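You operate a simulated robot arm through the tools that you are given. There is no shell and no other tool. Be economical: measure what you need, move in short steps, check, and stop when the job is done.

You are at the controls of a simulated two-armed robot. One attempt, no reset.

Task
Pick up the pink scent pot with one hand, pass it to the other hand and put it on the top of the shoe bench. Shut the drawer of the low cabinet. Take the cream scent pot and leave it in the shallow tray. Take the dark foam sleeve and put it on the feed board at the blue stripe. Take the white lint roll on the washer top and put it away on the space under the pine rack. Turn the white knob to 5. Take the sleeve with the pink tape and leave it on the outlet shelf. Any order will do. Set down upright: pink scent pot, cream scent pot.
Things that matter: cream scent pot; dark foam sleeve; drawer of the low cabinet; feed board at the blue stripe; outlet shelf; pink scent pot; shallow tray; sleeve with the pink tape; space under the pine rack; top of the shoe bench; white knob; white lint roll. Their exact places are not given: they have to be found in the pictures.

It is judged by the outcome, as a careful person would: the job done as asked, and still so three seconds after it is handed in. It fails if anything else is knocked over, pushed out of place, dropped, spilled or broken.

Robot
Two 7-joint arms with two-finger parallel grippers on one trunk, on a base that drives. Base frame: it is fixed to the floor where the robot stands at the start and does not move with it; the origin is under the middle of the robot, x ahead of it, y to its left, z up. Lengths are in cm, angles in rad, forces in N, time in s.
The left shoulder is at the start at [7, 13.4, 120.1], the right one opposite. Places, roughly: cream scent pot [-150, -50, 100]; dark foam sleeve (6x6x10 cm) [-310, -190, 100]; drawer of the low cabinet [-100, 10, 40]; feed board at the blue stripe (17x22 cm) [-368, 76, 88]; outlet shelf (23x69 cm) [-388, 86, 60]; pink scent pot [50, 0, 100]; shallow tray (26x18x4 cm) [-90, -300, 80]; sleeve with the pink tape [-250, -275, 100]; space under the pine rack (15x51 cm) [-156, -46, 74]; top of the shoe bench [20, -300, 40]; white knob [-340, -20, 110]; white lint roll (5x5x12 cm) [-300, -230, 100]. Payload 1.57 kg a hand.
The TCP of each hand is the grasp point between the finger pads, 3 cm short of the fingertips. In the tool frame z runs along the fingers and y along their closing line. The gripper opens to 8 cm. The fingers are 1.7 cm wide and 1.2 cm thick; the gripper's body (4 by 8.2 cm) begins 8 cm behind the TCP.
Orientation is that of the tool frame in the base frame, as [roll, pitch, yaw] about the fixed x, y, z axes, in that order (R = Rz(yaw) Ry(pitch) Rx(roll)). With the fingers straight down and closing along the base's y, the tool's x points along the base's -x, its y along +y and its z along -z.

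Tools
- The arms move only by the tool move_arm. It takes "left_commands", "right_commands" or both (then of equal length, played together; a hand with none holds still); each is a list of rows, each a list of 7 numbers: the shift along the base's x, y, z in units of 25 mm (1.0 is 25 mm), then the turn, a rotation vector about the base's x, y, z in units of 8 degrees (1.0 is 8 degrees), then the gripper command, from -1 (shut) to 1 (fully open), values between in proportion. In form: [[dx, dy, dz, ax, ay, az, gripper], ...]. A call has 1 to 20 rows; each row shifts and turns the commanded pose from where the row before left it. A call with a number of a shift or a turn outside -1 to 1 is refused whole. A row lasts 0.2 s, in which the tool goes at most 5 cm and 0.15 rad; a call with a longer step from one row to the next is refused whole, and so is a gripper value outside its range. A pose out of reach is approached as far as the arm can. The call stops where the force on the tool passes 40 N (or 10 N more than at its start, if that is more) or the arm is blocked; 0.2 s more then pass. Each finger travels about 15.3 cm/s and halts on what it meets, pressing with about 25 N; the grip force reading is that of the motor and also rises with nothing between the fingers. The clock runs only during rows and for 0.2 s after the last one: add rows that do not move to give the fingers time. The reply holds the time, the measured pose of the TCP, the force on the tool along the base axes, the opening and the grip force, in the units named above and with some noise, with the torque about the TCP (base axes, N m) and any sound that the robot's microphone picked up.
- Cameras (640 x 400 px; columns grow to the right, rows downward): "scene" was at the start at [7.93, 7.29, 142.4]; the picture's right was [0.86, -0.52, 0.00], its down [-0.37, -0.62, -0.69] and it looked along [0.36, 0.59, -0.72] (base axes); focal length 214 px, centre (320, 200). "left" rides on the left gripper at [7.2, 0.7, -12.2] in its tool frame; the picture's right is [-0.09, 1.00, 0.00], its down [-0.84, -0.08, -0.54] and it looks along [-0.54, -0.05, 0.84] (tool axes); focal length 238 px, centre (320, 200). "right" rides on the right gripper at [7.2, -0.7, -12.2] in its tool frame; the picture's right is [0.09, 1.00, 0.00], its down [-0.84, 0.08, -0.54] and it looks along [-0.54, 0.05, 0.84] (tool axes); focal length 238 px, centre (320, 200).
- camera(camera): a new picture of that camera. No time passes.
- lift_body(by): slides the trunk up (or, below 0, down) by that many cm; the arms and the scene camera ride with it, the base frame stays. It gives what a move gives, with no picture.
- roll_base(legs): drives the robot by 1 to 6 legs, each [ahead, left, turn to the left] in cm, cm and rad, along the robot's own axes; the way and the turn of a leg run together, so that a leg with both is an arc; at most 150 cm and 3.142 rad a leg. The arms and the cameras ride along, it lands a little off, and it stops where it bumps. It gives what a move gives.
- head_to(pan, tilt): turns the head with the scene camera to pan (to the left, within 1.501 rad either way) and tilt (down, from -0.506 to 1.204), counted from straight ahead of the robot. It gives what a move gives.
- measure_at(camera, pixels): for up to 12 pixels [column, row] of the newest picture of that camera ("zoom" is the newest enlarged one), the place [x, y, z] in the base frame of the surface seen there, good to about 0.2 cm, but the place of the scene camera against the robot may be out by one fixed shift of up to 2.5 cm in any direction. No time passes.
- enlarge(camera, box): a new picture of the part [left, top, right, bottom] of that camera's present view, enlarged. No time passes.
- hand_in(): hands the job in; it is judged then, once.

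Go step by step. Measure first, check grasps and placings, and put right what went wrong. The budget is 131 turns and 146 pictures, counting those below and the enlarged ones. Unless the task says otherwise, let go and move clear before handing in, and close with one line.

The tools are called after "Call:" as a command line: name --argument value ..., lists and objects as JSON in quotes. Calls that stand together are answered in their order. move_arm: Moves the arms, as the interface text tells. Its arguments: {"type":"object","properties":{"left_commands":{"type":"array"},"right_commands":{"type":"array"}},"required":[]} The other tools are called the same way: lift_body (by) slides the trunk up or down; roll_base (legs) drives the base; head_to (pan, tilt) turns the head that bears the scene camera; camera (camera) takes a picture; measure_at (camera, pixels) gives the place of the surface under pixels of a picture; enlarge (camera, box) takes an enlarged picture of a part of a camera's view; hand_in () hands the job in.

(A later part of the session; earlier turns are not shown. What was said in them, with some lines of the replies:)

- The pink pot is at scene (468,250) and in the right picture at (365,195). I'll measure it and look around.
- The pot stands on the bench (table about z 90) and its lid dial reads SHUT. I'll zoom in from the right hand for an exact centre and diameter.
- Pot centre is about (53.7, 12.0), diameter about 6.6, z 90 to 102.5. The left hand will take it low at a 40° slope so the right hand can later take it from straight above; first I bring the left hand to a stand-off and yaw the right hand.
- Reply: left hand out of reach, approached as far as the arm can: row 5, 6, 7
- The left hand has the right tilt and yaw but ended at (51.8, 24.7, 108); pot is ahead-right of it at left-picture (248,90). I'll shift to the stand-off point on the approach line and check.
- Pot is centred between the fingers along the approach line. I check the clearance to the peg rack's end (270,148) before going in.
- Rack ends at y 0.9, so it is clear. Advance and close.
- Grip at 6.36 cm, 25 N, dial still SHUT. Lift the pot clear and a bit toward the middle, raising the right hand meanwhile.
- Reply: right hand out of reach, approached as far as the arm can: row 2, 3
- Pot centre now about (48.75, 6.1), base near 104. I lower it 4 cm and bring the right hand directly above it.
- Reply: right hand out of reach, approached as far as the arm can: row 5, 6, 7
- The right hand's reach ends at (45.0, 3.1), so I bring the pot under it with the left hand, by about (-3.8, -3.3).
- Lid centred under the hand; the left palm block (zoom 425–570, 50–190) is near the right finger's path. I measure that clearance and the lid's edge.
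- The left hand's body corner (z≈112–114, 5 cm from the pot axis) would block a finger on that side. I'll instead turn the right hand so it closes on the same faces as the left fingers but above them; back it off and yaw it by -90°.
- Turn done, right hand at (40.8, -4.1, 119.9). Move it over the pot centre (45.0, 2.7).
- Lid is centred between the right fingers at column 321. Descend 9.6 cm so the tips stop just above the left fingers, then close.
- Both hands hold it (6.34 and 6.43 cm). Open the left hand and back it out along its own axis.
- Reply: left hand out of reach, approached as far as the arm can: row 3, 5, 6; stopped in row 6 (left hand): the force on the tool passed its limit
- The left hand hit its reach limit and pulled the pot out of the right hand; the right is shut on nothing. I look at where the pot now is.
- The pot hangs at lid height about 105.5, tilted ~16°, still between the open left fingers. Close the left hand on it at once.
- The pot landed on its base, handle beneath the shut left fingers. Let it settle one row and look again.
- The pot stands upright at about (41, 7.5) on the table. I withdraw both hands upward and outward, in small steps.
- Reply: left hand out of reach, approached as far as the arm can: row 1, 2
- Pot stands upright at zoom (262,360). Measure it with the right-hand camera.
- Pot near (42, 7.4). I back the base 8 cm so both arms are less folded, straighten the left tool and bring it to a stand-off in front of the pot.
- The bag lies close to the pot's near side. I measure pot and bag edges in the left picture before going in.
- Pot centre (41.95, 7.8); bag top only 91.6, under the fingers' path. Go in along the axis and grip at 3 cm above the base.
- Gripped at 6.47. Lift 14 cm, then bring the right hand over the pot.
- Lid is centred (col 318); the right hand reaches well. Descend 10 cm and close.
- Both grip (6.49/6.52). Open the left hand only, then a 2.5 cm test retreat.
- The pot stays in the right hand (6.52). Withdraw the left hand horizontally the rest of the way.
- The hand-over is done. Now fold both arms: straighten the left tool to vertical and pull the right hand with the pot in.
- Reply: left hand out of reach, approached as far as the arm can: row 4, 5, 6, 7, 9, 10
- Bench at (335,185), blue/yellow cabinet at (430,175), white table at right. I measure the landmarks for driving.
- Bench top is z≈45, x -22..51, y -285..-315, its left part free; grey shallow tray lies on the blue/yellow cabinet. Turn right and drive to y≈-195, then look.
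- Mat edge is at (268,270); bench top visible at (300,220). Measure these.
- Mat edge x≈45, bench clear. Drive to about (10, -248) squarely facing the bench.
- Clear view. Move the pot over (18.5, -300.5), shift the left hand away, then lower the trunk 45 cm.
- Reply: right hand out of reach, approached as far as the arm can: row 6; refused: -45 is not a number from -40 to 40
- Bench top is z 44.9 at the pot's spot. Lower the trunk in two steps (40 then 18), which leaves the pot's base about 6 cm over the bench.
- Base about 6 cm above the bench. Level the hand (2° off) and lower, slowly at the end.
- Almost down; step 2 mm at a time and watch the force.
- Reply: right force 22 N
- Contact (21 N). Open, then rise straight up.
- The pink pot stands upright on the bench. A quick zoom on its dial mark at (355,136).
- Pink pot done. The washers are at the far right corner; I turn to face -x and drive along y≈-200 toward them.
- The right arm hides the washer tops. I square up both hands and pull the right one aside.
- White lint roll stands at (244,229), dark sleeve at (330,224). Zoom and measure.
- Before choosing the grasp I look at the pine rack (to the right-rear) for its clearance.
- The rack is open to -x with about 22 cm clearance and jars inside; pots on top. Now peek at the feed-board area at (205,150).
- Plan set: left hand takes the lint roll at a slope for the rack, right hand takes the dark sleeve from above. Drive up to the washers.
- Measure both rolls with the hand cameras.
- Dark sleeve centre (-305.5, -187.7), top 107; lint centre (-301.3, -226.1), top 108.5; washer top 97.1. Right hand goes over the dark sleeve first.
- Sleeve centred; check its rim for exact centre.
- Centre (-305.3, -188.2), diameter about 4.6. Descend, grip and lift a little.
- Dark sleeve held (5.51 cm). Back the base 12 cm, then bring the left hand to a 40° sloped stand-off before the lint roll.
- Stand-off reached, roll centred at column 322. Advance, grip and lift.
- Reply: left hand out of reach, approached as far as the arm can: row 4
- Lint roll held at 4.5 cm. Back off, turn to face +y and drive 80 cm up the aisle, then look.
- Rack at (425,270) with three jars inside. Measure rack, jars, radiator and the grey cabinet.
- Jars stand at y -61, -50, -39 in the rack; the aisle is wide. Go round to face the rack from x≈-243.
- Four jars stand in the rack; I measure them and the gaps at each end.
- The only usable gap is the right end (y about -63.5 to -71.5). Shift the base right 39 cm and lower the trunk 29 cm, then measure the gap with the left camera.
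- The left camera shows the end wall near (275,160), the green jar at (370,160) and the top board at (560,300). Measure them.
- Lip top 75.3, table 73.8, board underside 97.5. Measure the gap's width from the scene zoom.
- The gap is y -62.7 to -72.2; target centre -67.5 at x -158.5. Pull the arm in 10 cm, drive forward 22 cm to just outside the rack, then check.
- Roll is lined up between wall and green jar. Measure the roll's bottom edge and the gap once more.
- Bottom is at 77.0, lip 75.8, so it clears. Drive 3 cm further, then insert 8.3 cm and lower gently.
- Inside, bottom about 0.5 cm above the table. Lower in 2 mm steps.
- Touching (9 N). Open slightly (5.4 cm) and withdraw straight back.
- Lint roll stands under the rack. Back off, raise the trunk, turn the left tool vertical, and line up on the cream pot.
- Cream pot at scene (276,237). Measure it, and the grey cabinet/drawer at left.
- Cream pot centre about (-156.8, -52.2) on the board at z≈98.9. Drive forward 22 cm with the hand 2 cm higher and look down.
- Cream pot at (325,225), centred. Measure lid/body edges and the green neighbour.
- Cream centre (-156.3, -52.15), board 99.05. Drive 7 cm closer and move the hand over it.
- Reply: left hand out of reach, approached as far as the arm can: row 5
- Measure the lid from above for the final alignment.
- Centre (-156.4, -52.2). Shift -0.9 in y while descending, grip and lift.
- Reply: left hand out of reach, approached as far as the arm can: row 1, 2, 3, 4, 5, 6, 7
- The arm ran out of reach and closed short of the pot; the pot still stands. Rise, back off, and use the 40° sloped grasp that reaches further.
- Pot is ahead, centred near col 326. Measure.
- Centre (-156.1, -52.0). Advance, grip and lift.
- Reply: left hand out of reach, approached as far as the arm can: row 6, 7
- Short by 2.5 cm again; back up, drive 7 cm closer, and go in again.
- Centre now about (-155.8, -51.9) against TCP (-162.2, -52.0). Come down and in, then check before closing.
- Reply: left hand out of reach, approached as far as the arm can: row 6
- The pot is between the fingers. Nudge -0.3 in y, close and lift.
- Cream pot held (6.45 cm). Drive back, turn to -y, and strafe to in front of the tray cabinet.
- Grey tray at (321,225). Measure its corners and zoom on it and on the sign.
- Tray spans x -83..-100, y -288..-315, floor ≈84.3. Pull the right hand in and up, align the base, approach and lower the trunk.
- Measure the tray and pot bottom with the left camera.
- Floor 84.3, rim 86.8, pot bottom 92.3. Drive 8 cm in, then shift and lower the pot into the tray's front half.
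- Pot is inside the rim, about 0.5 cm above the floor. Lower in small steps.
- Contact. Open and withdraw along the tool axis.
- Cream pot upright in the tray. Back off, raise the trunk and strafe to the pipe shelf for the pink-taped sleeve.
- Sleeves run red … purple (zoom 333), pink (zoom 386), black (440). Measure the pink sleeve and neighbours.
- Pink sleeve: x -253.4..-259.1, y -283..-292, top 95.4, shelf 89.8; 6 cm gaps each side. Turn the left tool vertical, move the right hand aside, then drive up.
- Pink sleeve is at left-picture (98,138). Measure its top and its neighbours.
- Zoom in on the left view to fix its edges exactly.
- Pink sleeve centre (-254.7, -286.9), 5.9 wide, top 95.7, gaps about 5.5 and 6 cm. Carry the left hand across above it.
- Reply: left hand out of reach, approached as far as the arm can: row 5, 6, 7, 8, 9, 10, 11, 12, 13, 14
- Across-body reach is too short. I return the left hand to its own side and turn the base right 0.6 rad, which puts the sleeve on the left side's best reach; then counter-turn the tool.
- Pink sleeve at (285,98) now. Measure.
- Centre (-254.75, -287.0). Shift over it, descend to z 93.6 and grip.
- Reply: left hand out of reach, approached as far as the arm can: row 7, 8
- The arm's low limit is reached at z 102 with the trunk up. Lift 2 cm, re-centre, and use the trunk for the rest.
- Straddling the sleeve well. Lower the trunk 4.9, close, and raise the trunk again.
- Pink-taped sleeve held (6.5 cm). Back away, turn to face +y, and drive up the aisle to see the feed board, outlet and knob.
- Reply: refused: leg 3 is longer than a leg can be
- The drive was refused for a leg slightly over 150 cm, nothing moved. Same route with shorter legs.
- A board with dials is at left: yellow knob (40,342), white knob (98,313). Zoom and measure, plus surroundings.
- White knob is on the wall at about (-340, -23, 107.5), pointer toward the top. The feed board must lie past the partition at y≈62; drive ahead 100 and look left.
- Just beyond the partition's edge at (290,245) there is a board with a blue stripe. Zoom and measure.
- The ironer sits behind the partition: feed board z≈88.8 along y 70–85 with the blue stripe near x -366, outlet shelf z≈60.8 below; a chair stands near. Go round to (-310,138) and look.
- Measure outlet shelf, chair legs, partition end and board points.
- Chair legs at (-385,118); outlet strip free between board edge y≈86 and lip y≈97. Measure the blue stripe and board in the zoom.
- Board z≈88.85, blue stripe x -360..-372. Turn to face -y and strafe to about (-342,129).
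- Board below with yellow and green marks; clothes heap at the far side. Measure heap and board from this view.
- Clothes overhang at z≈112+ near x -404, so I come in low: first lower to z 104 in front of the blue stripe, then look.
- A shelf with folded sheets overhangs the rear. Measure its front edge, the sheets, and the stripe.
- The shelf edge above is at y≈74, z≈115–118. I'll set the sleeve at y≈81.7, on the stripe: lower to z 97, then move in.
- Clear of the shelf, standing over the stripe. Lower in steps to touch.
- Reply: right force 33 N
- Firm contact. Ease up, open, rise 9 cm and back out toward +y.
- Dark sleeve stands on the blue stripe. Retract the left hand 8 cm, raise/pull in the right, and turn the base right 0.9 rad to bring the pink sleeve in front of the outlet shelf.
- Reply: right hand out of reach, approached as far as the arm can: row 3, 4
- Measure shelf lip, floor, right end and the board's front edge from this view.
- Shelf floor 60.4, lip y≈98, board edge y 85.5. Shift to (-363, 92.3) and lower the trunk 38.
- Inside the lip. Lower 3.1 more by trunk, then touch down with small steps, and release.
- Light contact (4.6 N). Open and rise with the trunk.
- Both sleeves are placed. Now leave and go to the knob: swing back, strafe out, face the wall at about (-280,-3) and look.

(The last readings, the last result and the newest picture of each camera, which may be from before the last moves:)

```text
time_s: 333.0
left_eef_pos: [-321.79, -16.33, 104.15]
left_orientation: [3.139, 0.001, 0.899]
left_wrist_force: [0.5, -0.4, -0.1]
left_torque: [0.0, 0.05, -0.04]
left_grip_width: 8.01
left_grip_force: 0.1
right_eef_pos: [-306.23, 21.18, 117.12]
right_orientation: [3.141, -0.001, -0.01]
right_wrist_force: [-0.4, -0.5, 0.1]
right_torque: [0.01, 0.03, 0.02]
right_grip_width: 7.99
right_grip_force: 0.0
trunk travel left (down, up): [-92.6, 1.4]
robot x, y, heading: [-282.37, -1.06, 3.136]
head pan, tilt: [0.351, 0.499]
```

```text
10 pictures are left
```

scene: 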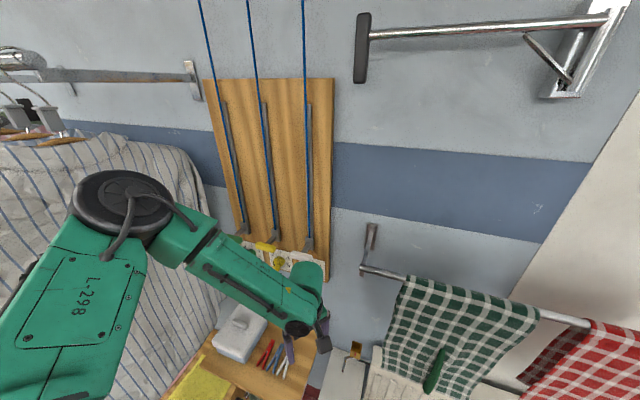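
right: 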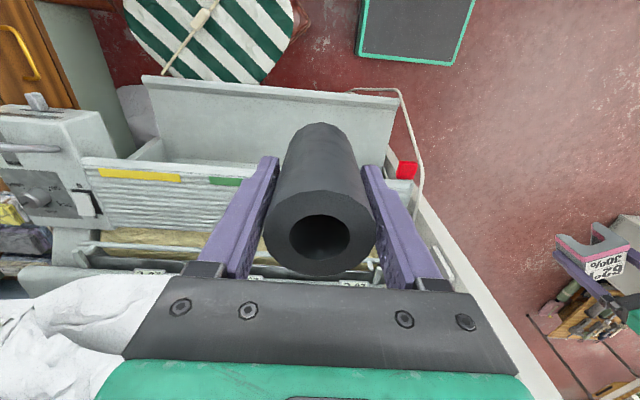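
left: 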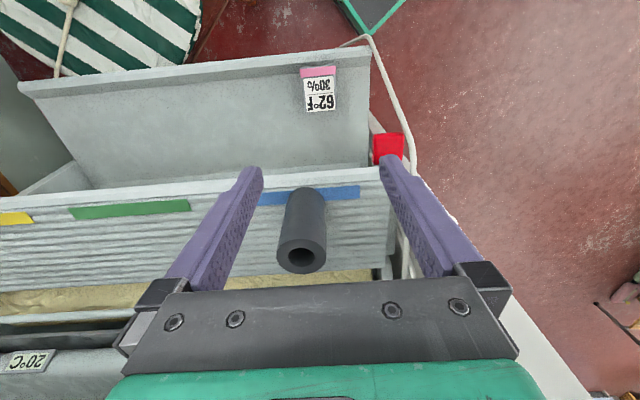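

My left hand hides the white knob. Back off 12 cm and turn the left tool to point straight at the wall; its camera will then see the dial head-on.

Call:
roll_base --legs '[[-12, 0, 0]]'

Call:
move_arm --left_commands '[[-0.8, 0, 0.2, 0, 0, -0.92, 1], [-0.8, 0, 0.2, 0, 0, -0.92, 1], [-0.8, 0, 0.2, 0, 0, -0.92, 1], [-0.8, 0, 0.2, 0, 0, -0.92, 1], [-0.8, 0, 0.2, 0, 0, -0.92, 1], [-0.8, 0, 0.2, 0, 0, -0.92, 1], [-0.5, 0, 0.2, 0, 0, -0.91, 1], [0, -0.23, 0, 0, 0.9375, 0, 1], [0, -0.23, 0, 0, 0.9375, 0, 1], [0, -0.23, 0, 0, 0.9375, 0, 1], [0, -0.23, 0, 0, 0.9375, 0, 1], [0, -0.23, 0, 0, 0.9375, 0, 1], [0, -0.23, 0, 0, 0.9375, 0, 1], [0, -0.23, 0, 0, 0.9375, 0, 1], [0, -0.23, 0, 0, 0.9375, 0, 1], [0, -0.23, 0, 0, 0.9375, 0, 1], [0, -0.23, 0, 0, 0.9375, 0, 1], [0, -0.23, 0, 0, 0.9375, 0, 1], [0, -0.23, 0, 0, 0.9375, 0, 1]]'

Call:
camera --camera "left"

```text
time_s: 334.2
left_eef_pos: [-310.14, -16.39, 104.0]
left_orientation: [3.135, -0.002, 0.899]
left_wrist_force: [-0.1, -0.1, 0.3]
left_torque: [-0.01, -0.01, 0.02]
left_grip_width: 8.01
left_grip_force: 0.1
right_eef_pos: [-294.48, 21.11, 116.98]
right_orientation: [3.141, -0.003, -0.012]
right_wrist_force: [-1.0, -0.2, -1.1]
right_torque: [-0.01, -0.01, 0.02]
right_grip_width: 8.01
right_grip_force: 0.1
trunk travel left (down, up): [-92.6, 1.4]
robot x, y, heading: [-270.11, -0.64, 3.131]
head pan, tilt: [0.351, 0.499]
```

```text
time_s: 338.2
left_eef_pos: [-320.48, -26.48, 113.48]
left_orientation: [-0.81, 1.568, 2.334]
left_wrist_force: [0.8, 0.0, 0.3]
left_torque: [-0.01, -0.01, -0.03]
left_grip_width: 8.02
left_grip_force: 0.1
left hand out of reach, approached as far as the arm can: row 5, 6, 7, 18, 19
right_eef_pos: [-293.99, 21.06, 117.02]
right_orientation: [-3.141, 0.002, -0.011]
right_wrist_force: [0.2, 0.2, -0.7]
right_torque: [-0.02, 0.03, 0.03]
right_grip_width: 8.02
right_grip_force: 0.1
trunk travel left (down, up): [-92.6, 1.4]
robot x, y, heading: [-270.08, -1.27, 3.135]
head pan, tilt: [0.351, 0.499]
```

```text
9 pictures are left
```

left: 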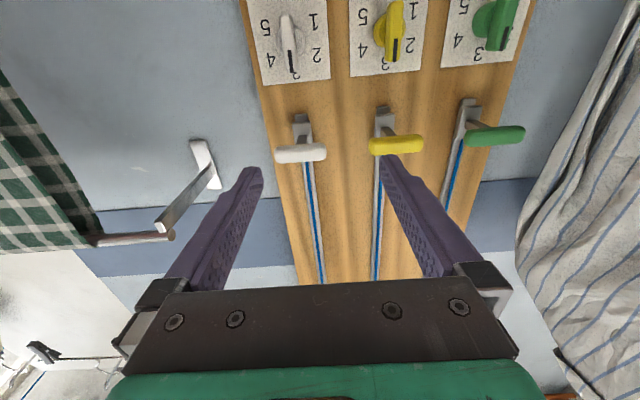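

The white knob is at (290,45), pointer toward 3. Zoom in and measure knob and numerals.

Call:
enlarge --camera "left" --box '[230, 0, 358, 100]'

Call:
measure_at --camera "left" --pixels '[[313, 20], [317, 55], [296, 79], [270, 60], [265, 27], [286, 22], [292, 68], [278, 40], [300, 40], [291, 55], [250, 60]]'

```text
4.00 times, centred on (294, 50) of left
```

zoom: 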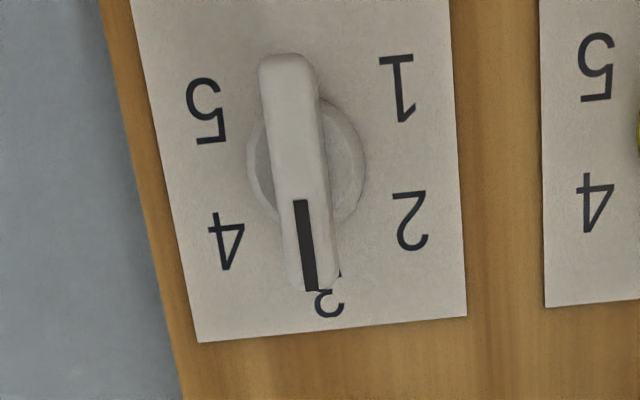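

```text
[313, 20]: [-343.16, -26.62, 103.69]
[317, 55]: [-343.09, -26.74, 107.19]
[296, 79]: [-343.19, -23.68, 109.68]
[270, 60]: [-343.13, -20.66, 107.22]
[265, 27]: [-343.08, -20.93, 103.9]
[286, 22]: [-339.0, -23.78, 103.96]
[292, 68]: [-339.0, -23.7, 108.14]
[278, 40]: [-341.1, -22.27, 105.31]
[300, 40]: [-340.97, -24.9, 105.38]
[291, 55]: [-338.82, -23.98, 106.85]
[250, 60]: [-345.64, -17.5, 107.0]
```

Numerals are spaced 60°: 3 at top, 5 at 120° clockwise. Knob centre (y -23.7, z 105.7), bar front x -339. Line the tool up, then close in with the base.

Call:
measure_at --camera "left" --pixels '[[300, 152], [320, 150], [303, 125], [395, 145], [285, 150]]'

Call:
move_arm --left_commands '[[0, 0.37, -1, 0, 0, 0, 1], [0, 0.37, -1, 0, 0, 0, 1], [0, 0.37, -1, 0, 0, 0, 1], [0, 0, 0, 0, 0, 0, 1]]'

Call:
roll_base --legs '[[8, 0, 0]]'

```text
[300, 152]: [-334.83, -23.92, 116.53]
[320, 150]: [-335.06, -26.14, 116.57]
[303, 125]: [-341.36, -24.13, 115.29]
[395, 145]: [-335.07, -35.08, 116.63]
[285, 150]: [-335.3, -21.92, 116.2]
```

```text
time_s: 339.2
left_eef_pos: [-320.57, -26.19, 113.31]
left_orientation: [0.302, 1.57, -2.84]
left_wrist_force: [0.0, -0.1, -0.6]
left_torque: [-0.02, 0.0, -0.02]
left_grip_width: 7.99
left_grip_force: 0.1
left hand out of reach, approached as far as the arm can: row 1, 2, 3
right_eef_pos: [-294.18, 21.17, 116.84]
right_orientation: [3.138, 0.0, -0.013]
right_wrist_force: [-0.1, 0.1, 0.7]
right_torque: [0.0, 0.03, 0.0]
right_grip_width: 8.02
right_grip_force: 0.1
trunk travel left (down, up): [-92.6, 1.4]
robot x, y, heading: [-270.11, -0.93, 3.135]
head pan, tilt: [0.351, 0.499]
```

```text
time_s: 340.3
left_eef_pos: [-327.89, -26.33, 113.77]
left_orientation: [-0.044, 1.565, 3.102]
left_wrist_force: [-0.1, 0.5, -0.2]
left_torque: [0.0, -0.01, -0.02]
left_grip_width: 8.01
left_grip_force: 0.1
right_eef_pos: [-301.61, 21.14, 117.32]
right_orientation: [3.14, 0.008, -0.009]
right_wrist_force: [0.7, -0.1, -0.4]
right_torque: [-0.02, 0.05, 0.0]
right_grip_width: 7.97
right_grip_force: 0.0
trunk travel left (down, up): [-92.6, 1.4]
robot x, y, heading: [-278.58, -0.96, 3.133]
head pan, tilt: [0.351, 0.499]
```

The arm is at its low limit with the trunk up. Raise the arm 6 cm, lower the trunk 14, and shift the base 2.6 cm right.

Call:
move_arm --left_commands '[[0, 0.2, 0.8, 0, 0, 0, 1], [0, 0.2, 0.8, 0, 0, 0, 1], [0, 0.2, 0.8, 0, 0, 0, 1], [0, 0, 0, 0, 0, 0, 1]]'

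Call:
lift_body --by -14

Call:
camera --camera "left"

Call:
measure_at --camera "left" --pixels '[[320, 100], [320, 110], [320, 120], [320, 90], [300, 110], [340, 110]]'

```text
time_s: 341.3
left_eef_pos: [-328.67, -24.74, 119.34]
left_orientation: [2.99, 1.568, -0.15]
left_wrist_force: [-0.5, -1.1, 0.0]
left_torque: [-0.01, -0.02, 0.01]
left_grip_width: 8.03
left_grip_force: 0.1
right_eef_pos: [-302.44, 21.08, 116.92]
right_orientation: [3.14, 0.0, -0.009]
right_wrist_force: [0.1, 0.4, -0.7]
right_torque: [0.01, 0.0, -0.02]
right_grip_width: 8.0
right_grip_force: 0.1
trunk travel left (down, up): [-92.6, 1.4]
robot x, y, heading: [-278.14, -1.1, 3.137]
head pan, tilt: [0.351, 0.499]
```

```text
time_s: 342.9
left_eef_pos: [-328.54, -24.76, 105.41]
left_orientation: [3.05, 1.569, -0.087]
left_wrist_force: [0.2, 0.1, -0.4]
left_torque: [0.0, 0.01, -0.02]
left_grip_width: 7.99
left_grip_force: 0.1
right_eef_pos: [-302.38, 21.01, 103.12]
right_orientation: [3.14, 0.001, -0.009]
right_wrist_force: [0.8, 0.2, 0.3]
right_torque: [0.0, 0.0, 0.01]
right_grip_width: 8.0
right_grip_force: 0.1
trunk travel left (down, up): [-78.6, 15.4]
robot x, y, heading: [-278.41, -1.19, 3.132]
head pan, tilt: [0.351, 0.499]
```

```text
7 pictures are left
```

left: 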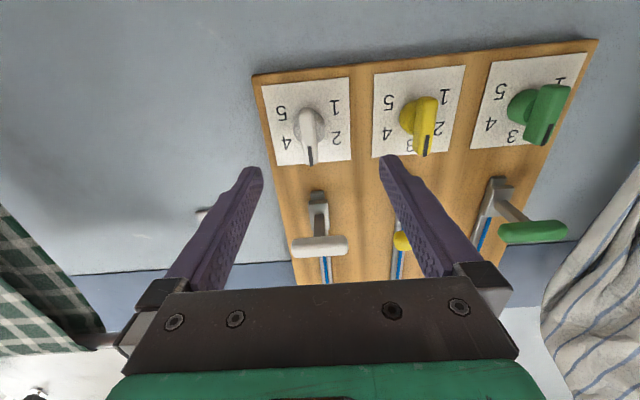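

```text
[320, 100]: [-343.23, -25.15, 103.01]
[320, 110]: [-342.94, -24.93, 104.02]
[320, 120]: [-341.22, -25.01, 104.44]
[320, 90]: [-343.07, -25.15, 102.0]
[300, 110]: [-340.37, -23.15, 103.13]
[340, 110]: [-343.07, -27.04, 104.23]
```

Measure the bar precisely in this view.

Call:
measure_at --camera "left" --pixels '[[306, 118], [310, 140], [313, 162], [300, 118], [313, 116], [305, 140], [317, 140], [296, 126], [324, 124], [310, 130]]'

```text
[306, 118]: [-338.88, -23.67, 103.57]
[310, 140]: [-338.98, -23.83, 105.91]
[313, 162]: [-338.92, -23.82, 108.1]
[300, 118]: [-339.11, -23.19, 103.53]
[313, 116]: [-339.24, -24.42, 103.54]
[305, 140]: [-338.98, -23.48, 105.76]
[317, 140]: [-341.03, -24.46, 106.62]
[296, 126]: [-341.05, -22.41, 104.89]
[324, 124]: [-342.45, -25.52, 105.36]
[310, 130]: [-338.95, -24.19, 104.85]
```

Bar centre (y -23.8, z 105.8), front x -338.95, disc at -341. Advance so the tips reach -340.5, then close on the bar.

Call:
move_arm --left_commands '[[-0.5, 0.13, 0.04, 0, 0, 0, 1], [-0.9, 0.13, 0.04, 0, 0, 0, 1], [-0.9, 0.12, 0.04, 0, 0, 0, 0], [-0.9, 0, 0, 0, 0, 0, -0.3], [-0.38, 0, 0, 0, 0, 0, -0.3], [0, 0, 0, 0, 0, 0, -0.3]]'

```text
time_s: 344.3
left_eef_pos: [-337.36, -23.86, 105.59]
left_orientation: [1.165, 1.57, -1.976]
left_wrist_force: [-0.2, 0.0, 0.0]
left_torque: [0.0, -0.04, 0.02]
left_grip_width: 2.81
left_grip_force: 0.1
right_eef_pos: [-302.29, 21.1, 103.08]
right_orientation: [3.14, 0.001, -0.01]
right_wrist_force: [0.6, -0.1, 0.8]
right_torque: [-0.01, 0.04, -0.02]
right_grip_width: 8.0
right_grip_force: 0.1
trunk travel left (down, up): [-78.6, 15.4]
robot x, y, heading: [-278.19, -1.03, 3.131]
head pan, tilt: [0.351, 0.499]
```

In position, no contact force. Close on the bar and turn 56° clockwise first.

Call:
move_arm --left_commands '[[0, 0, 0.03, 0, 0, 0, -1], [0, 0, 0, 0, 0, 0, -1], [0, 0, 0, -1, 0, 0, -1], [0, 0, 0, -1, 0, 0, -1], [0, 0, 0, -1, 0, 0, -1], [0, 0, 0, -1, 0, 0, -1], [0, 0, 0, -1, 0, 0, -1], [0, 0, 0, -1, 0, 0, -1], [0, 0, 0, -1, 0, 0, -1], [0, 0, 0, 0, 0, 0, -1]]'

```text
time_s: 346.5
left_eef_pos: [-337.3, -23.52, 105.54]
left_orientation: [1.573, 0.589, -1.57]
left_wrist_force: [13.2, 11.9, -17.9]
left_torque: [0.0, -0.65, 0.2]
left_grip_width: 1.39
left_grip_force: 30.3
right_eef_pos: [-302.31, 21.33, 102.92]
right_orientation: [3.139, 0.004, -0.009]
right_wrist_force: [0.3, 0.9, -0.5]
right_torque: [-0.03, -0.03, -0.01]
right_grip_width: 7.99
right_grip_force: 0.1
trunk travel left (down, up): [-78.6, 15.4]
robot x, y, heading: [-278.3, -1.2, 3.137]
head pan, tilt: [0.351, 0.499]
```

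Turned 56°, bar still gripped (1.39). Turn the remaining 64°, easing 2 mm toward the knob's axis.

Call:
move_arm --left_commands '[[0.03, 0.06, -0.08, -1, 0, 0, -1], [0, 0, 0, -1, 0, 0, -1], [0, 0, 0, -1, 0, 0, -1], [0, 0, 0, -1, 0, 0, -1], [0, 0, 0, -1, 0, 0, -1], [0, 0, 0, -1, 0, 0, -1], [0, 0, 0, -1, 0, 0, -1], [0, 0, 0, -1, 0, 0, -1], [0, 0, 0, 0, 0, 0, -1]]'

```text
time_s: 348.5
left_eef_pos: [-337.34, -23.52, 105.46]
left_orientation: [1.574, -0.527, -1.575]
left_wrist_force: [12.8, 9.9, -20.0]
left_torque: [0.15, -0.28, 0.17]
left_grip_width: 1.37
left_grip_force: 29.8
right_eef_pos: [-302.3, 21.22, 102.94]
right_orientation: [3.138, 0.0, -0.009]
right_wrist_force: [0.5, 0.0, -1.1]
right_torque: [-0.02, 0.0, 0.0]
right_grip_width: 8.0
right_grip_force: 0.1
trunk travel left (down, up): [-78.6, 15.4]
robot x, y, heading: [-278.09, -1.37, 3.134]
head pan, tilt: [0.351, 0.499]
```

Total turn 120°. Open, withdraw 12 cm and check the pointer.

Call:
move_arm --left_commands '[[0, 0, 0, 0, 0, 0, -0.3], [0, 0, 0, 0, 0, 0, -0.3], [0.6, 0, 0, 0, 0, 0, -0.3], [0.9, 0, 0, 0, 0, 0, 0], [0.9, 0, 0, 0, 0, 0, 1], [0.9, 0, 0, 0, 0, 0, 1], [0.9, 0, 0, 0, 0, 0, 1]]'

Call:
camera --camera "left"

```text
time_s: 350.1
left_eef_pos: [-326.67, -23.76, 105.5]
left_orientation: [1.566, -0.524, -1.57]
left_wrist_force: [0.6, 0.8, -0.1]
left_torque: [-0.02, -0.01, -0.04]
left_grip_width: 8.01
left_grip_force: 0.1
right_eef_pos: [-302.09, 21.06, 103.12]
right_orientation: [3.141, 0.002, -0.009]
right_wrist_force: [-0.2, 0.6, 0.5]
right_torque: [-0.03, 0.04, 0.0]
right_grip_width: 8.01
right_grip_force: 0.0
trunk travel left (down, up): [-78.6, 15.4]
robot x, y, heading: [-278.13, -0.87, 3.138]
head pan, tilt: [0.351, 0.499]
```

```text
6 pictures are left
5 turns are left
```

left: 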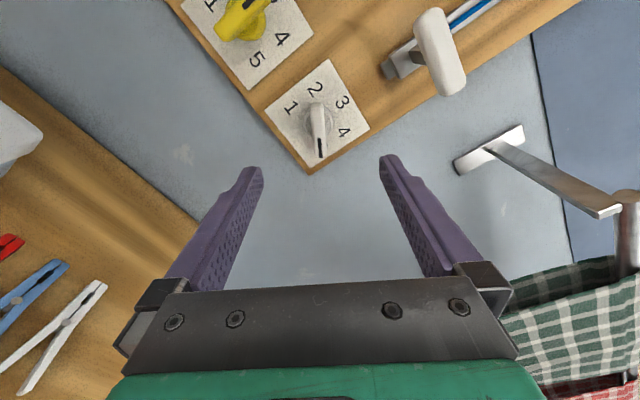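

The pointer is on 5. Only five turns remain, so I go straight to the drawer side: around the cabinet's north end to about (-40,30), facing -x, and look with a measuring grid.

Call:
roll_base --legs '[[-40, 0, 0], [0, -86, 0], [-150, 0, 0], [-48, 0, 0], [0, 55, 0]]'

Call:
head_to --pan 0.15 --tilt 0.9

Call:
camera --camera "scene"

Call:
measure_at --camera "scene" --pixels '[[240, 180], [280, 180], [320, 180], [360, 180], [240, 220], [280, 220], [320, 220], [360, 220], [240, 260], [280, 260], [320, 260], [360, 260]]'

Call:
measure_at --camera "scene" --pixels '[[200, 200], [200, 240], [240, 300], [280, 300], [320, 300], [360, 300], [260, 200], [300, 200], [340, 200], [260, 240], [300, 240], [340, 240]]'

```text
time_s: 368.9
left_eef_pos: [-88.32, 13.18, 105.61]
left_orientation: [1.565, -0.523, -1.528]
left_wrist_force: [-0.5, -0.4, -0.1]
left_torque: [0.04, 0.0, 0.0]
left_grip_width: 8.01
left_grip_force: 0.1
right_eef_pos: [-65.63, 58.86, 102.96]
right_orientation: [3.138, 0.001, 0.036]
right_wrist_force: [0.3, 0.6, 0.8]
right_torque: [0.0, -0.02, -0.01]
right_grip_width: 8.0
right_grip_force: 0.1
trunk travel left (down, up): [-78.6, 15.4]
robot x, y, heading: [-40.91, 37.6, -3.109]
head pan, tilt: [0.351, 0.499]
```

```text
time_s: 369.8
left_eef_pos: [-88.33, 13.1, 105.46]
left_orientation: [1.565, -0.523, -1.526]
left_wrist_force: [0.6, 0.5, 0.2]
left_torque: [0.0, 0.01, 0.0]
left_grip_width: 8.03
left_grip_force: 0.0
right_eef_pos: [-65.72, 58.88, 103.07]
right_orientation: [3.14, 0.0, 0.034]
right_wrist_force: [0.4, 0.8, 0.4]
right_torque: [-0.01, -0.01, 0.03]
right_grip_width: 8.03
right_grip_force: 0.1
trunk travel left (down, up): [-78.6, 15.4]
robot x, y, heading: [-40.67, 37.37, -3.101]
head pan, tilt: [0.15, 0.901]
```

```text
5 pictures are left
```

scene: 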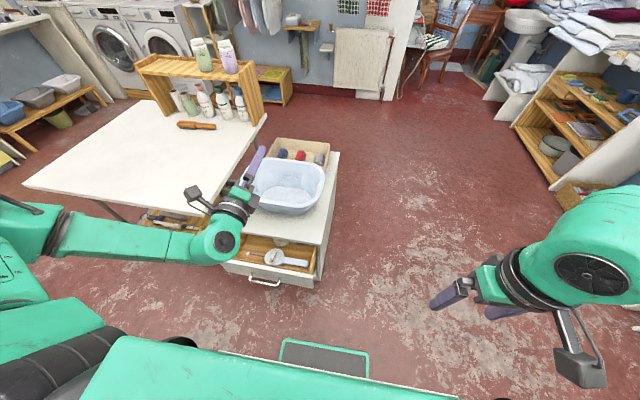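

```text
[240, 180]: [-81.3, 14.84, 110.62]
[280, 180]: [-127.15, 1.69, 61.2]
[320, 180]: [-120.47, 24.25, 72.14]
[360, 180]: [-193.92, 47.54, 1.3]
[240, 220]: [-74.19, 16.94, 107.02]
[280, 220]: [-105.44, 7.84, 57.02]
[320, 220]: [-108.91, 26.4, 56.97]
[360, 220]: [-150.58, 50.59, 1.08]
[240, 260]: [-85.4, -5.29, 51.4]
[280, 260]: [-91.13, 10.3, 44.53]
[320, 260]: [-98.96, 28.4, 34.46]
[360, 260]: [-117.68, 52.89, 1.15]
```

```text
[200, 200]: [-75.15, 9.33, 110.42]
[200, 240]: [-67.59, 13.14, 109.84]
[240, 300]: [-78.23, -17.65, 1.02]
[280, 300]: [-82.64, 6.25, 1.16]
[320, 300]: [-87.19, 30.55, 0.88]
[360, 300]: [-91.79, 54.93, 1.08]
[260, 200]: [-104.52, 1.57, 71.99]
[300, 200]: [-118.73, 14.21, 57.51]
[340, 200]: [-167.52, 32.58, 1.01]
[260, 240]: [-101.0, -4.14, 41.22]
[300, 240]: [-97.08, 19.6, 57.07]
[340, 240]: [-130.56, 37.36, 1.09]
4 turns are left
```

Drawer sticks out of the low cabinet to about x -84 (panel z≈38–50, handle mid-front). Back off, close the left hand, put the right aside and lower the trunk to bring the left fist level with the panel beside the handle.

Call:
roll_base --legs '[[0, 0, -0.037], [-15, -2, 0]]'

Call:
move_arm --left_commands '[[0, 0, 0, 0, 0, 0, -1], [0, 0, 0, 0, 0, 0, -1], [0, 0, 0, 0, 0, 0, -1], [0, 0, 0, 0, 0, 0, -1], [0, 0, 0, 0, 0, 0, -1], [0, 0, 0, 0, 0, 0, -1], [0, 0, 0, 0, 0, 0, -1]]' --right_commands '[[-0.86, 0.8, 0.2, 0, 0, 0, 1], [-0.86, 0.8, 0.2, 0, 0, 0, 1], [-0.86, 0.8, 0.2, 0, 0, 0, 1], [-0.86, 0.8, 0.2, 0, 0, 0, 1], [-0.86, 0.8, 0.2, 0, 0, 0, 1], [-0.86, 0.8, 0.2, 0, 0, 0, 1], [-0.86, 0.8, 0.2, 0, 0, 0, 1]]'

Call:
lift_body --by -40

Call:
lift_body --by -20

Call:
camera --camera "scene"

Call:
camera --camera "left"

Call:
measure_at --camera "left" --pixels '[[320, 60], [320, 90], [320, 120], [320, 150], [280, 90], [360, 90], [280, 140], [360, 140], [220, 100], [420, 100], [240, 60], [400, 60]]'

```text
time_s: 371.6
left_eef_pos: [-74.46, 16.77, 105.45]
left_orientation: [1.569, -0.524, -1.561]
left_wrist_force: [0.2, 0.6, -0.1]
left_torque: [0.01, 0.02, -0.04]
left_grip_width: 8.01
left_grip_force: 0.0
right_eef_pos: [-50.22, 61.66, 103.1]
right_orientation: [3.14, -0.002, 0.001]
right_wrist_force: [-0.2, 0.7, 0.0]
right_torque: [0.01, 0.01, 0.0]
right_grip_width: 8.02
right_grip_force: 0.0
trunk travel left (down, up): [-78.6, 15.4]
robot x, y, heading: [-25.86, 39.95, -3.142]
head pan, tilt: [0.15, 0.901]
```

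```text
time_s: 373.2
left_eef_pos: [-74.39, 16.74, 105.6]
left_orientation: [1.567, -0.524, -1.564]
left_wrist_force: [0.5, 0.3, -0.5]
left_torque: [0.0, 0.0, 0.01]
left_grip_width: 0.0
left_grip_force: 21.2
right_eef_pos: [-65.3, 75.73, 106.43]
right_orientation: [3.14, -0.001, -0.002]
right_wrist_force: [-0.6, -0.2, 0.9]
right_torque: [0.01, -0.02, 0.03]
right_grip_width: 7.98
right_grip_force: 0.0
trunk travel left (down, up): [-78.6, 15.4]
robot x, y, heading: [-25.85, 39.98, -3.14]
head pan, tilt: [0.15, 0.901]
```

```text
time_s: 377.0
left_eef_pos: [-74.21, 16.64, 65.55]
left_orientation: [1.567, -0.524, -1.561]
left_wrist_force: [-0.2, -0.1, 0.0]
left_torque: [-0.02, 0.01, 0.02]
left_grip_width: 0.02
left_grip_force: 21.4
right_eef_pos: [-65.14, 75.6, 66.5]
right_orientation: [3.14, -0.002, 0.002]
right_wrist_force: [-0.4, 0.6, -0.1]
right_torque: [-0.02, 0.01, 0.01]
right_grip_width: 8.01
right_grip_force: 0.1
trunk travel left (down, up): [-38.6, 55.4]
robot x, y, heading: [-25.63, 39.79, -3.141]
head pan, tilt: [0.15, 0.901]
```

```text
time_s: 379.2
left_eef_pos: [-74.25, 16.72, 45.54]
left_orientation: [1.567, -0.524, -1.561]
left_wrist_force: [-0.3, 0.1, -0.4]
left_torque: [-0.01, 0.0, -0.02]
left_grip_width: 0.0
left_grip_force: 21.7
right_eef_pos: [-65.08, 75.69, 46.35]
right_orientation: [3.14, 0.0, 0.001]
right_wrist_force: [0.5, 0.3, 0.2]
right_torque: [-0.04, 0.01, 0.01]
right_grip_width: 8.02
right_grip_force: 0.0
trunk travel left (down, up): [-18.6, 75.4]
robot x, y, heading: [-25.77, 39.59, -3.139]
head pan, tilt: [0.15, 0.901]
```

```text
4 pictures are left
```

scene: 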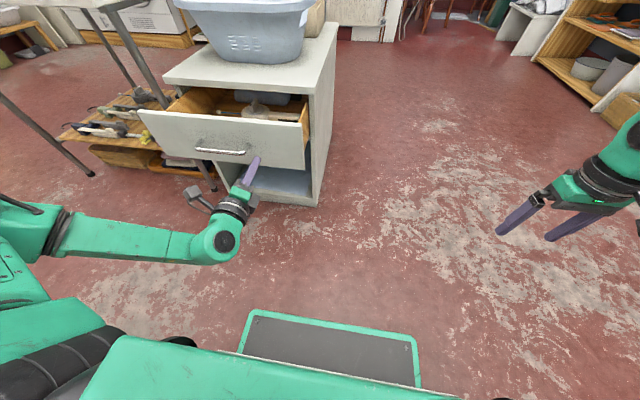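

```text
3 pictures are left
```

left: 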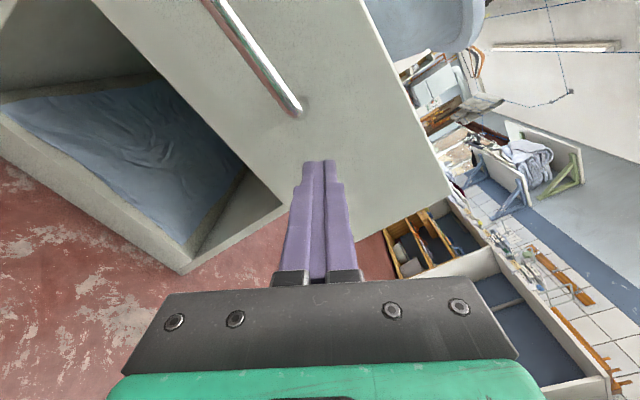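

```text
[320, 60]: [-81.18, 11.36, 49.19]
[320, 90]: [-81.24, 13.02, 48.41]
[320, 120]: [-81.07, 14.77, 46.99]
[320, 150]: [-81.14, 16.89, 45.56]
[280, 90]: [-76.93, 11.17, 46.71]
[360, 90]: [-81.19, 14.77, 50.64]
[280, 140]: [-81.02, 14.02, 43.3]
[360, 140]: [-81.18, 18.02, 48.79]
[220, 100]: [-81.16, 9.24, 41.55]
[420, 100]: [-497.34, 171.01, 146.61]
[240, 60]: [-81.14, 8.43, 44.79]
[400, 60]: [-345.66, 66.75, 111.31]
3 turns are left
```

The panel is at x -81.1, right before the fist (tips ≈ -77.3). Push: base 12 cm, then the arm in small steps until it meets resistance, then look.

Call:
roll_base --legs '[[12, 0, 0]]'

Call:
move_arm --left_commands '[[-0.25, 0, 0, 0, 0, 0, -1], [-0.25, 0, 0, 0, 0, 0, -1], [-0.25, 0, 0, 0, 0, 0, -1], [-0.25, 0, 0, 0, 0, 0, -1], [-0.25, 0, 0, 0, 0, 0, -1], [-0.25, 0, 0, 0, 0, 0, -1], [-0.25, 0, 0, 0, 0, 0, -1], [-0.25, 0, 0, 0, 0, 0, -1], [-0.25, 0, 0, 0, 0, 0, -1], [-0.25, 0, 0, 0, 0, 0, -1], [-0.25, 0, 0, 0, 0, 0, -1], [-0.25, 0, 0, 0, 0, 0, -1], [-0.25, 0, 0, 0, 0, 0, -1], [-0.25, 0, 0, 0, 0, 0, -1], [-0.25, 0, 0, 0, 0, 0, -1], [-0.25, 0, 0, 0, 0, 0, -1], [-0.25, 0, 0, 0, 0, 0, -1]]'

Call:
camera --camera "scene"

Call:
enlarge --camera "scene" --box '[120, 30, 380, 220]'

```text
time_s: 380.4
left_eef_pos: [-86.24, 16.74, 45.55]
left_orientation: [1.566, -0.524, -1.56]
left_wrist_force: [-0.2, 0.1, 0.1]
left_torque: [0.04, 0.0, -0.01]
left_grip_width: 0.0
left_grip_force: 21.4
right_eef_pos: [-77.25, 75.57, 46.56]
right_orientation: [3.139, -0.002, 0.001]
right_wrist_force: [0.0, 0.0, -0.6]
right_torque: [0.03, 0.03, -0.02]
right_grip_width: 8.03
right_grip_force: 0.1
trunk travel left (down, up): [-18.6, 75.4]
robot x, y, heading: [-37.53, 39.49, -3.136]
head pan, tilt: [0.15, 0.901]
```

```text
time_s: 382.9
left_eef_pos: [-92.73, 16.62, 45.61]
left_orientation: [1.567, -0.522, -1.563]
left_wrist_force: [16.8, -2.2, 7.9]
left_torque: [0.07, 0.17, -0.08]
left_grip_width: 0.0
left_grip_force: 21.4
right_eef_pos: [-77.11, 75.52, 46.54]
right_orientation: [3.14, 0.002, 0.003]
right_wrist_force: [0.0, 0.3, 0.0]
right_torque: [-0.02, 0.0, -0.06]
right_grip_width: 8.01
right_grip_force: 0.0
trunk travel left (down, up): [-18.6, 75.4]
robot x, y, heading: [-37.32, 39.51, -3.135]
head pan, tilt: [0.15, 0.901]
stopped in row 12 (left hand): the force on the tool passed its limit (the readings are from after the stop); the commanded pose is now the measured one
```

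```text
2 pictures are left
```

scene: 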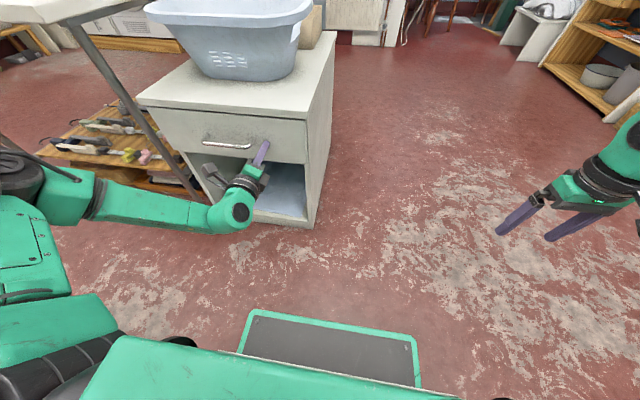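

```text
2.11 times, centred on (250, 125) of scene
2 turns are left
```

zoom: 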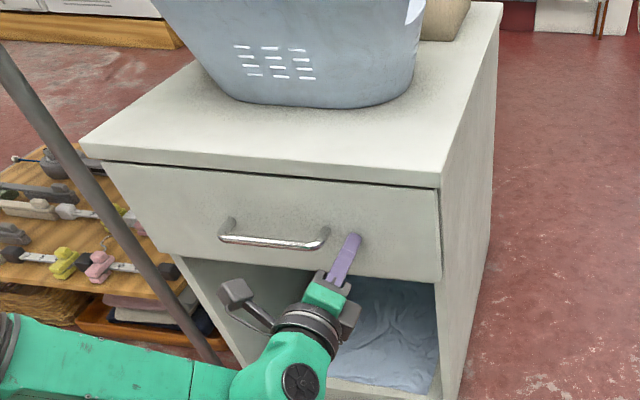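

The drawer is flush with the cabinet and the push met its stop. Withdraw the hand and back the base clear.

Call:
move_arm --left_commands '[[0.4, 0, 0, 0, 0, 0, -1], [0.8, 0, 0, 0, 0, 0, -1], [0.8, 0, 0, 0, 0, 0, -1], [0.8, 0, 0, 0, 0, 0, -1]]'

Call:
roll_base --legs '[[-10, 0, 0]]'

Call:
camera --camera "scene"

```text
time_s: 383.9
left_eef_pos: [-86.11, 16.56, 45.49]
left_orientation: [1.572, -0.526, -1.566]
left_wrist_force: [0.3, 0.2, -0.1]
left_torque: [0.01, -0.01, 0.01]
left_grip_width: 0.0
left_grip_force: 21.2
right_eef_pos: [-77.3, 75.35, 46.46]
right_orientation: [3.139, -0.001, 0.003]
right_wrist_force: [0.1, 0.0, 0.1]
right_torque: [0.01, -0.02, 0.0]
right_grip_width: 8.01
right_grip_force: 0.1
trunk travel left (down, up): [-18.6, 75.4]
robot x, y, heading: [-37.77, 39.97, -3.136]
head pan, tilt: [0.15, 0.901]
```

```text
time_s: 385.0
left_eef_pos: [-75.94, 16.52, 45.35]
left_orientation: [1.574, -0.524, -1.566]
left_wrist_force: [0.0, 1.0, 0.0]
left_torque: [0.03, 0.0, -0.01]
left_grip_width: 0.02
left_grip_force: 21.2
right_eef_pos: [-67.39, 75.52, 46.44]
right_orientation: [3.14, 0.001, 0.005]
right_wrist_force: [0.2, -0.4, 0.1]
right_torque: [-0.01, 0.0, 0.0]
right_grip_width: 8.03
right_grip_force: 0.1
trunk travel left (down, up): [-18.6, 75.4]
robot x, y, heading: [-28.06, 39.56, -3.136]
head pan, tilt: [0.15, 0.901]
```

```text
0 pictures are left
1 turns are left
```

scene: 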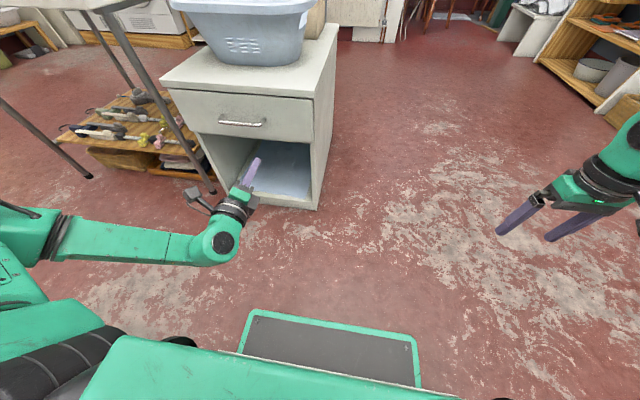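

The last picture shows the drawer shut and both hands clear, so all seven jobs are finished and I'm handing in. On the first hand-over try the pink pot slipped and fell about 5 cm onto the work table. It landed upright, and the second try passed it over cleanly. I did not see its SHUT mark again after the fall.

Call:
hand_in

```text
The job is handed in.
```

I did all seven jobs and handed in, but I dropped the pink pot once on the way. In the first hand-over it fell about 5 cm onto the work table and landed upright. I passed it properly the second time and it now stands upright on the shoe bench, but I couldn't confirm its lid still reads SHUT.
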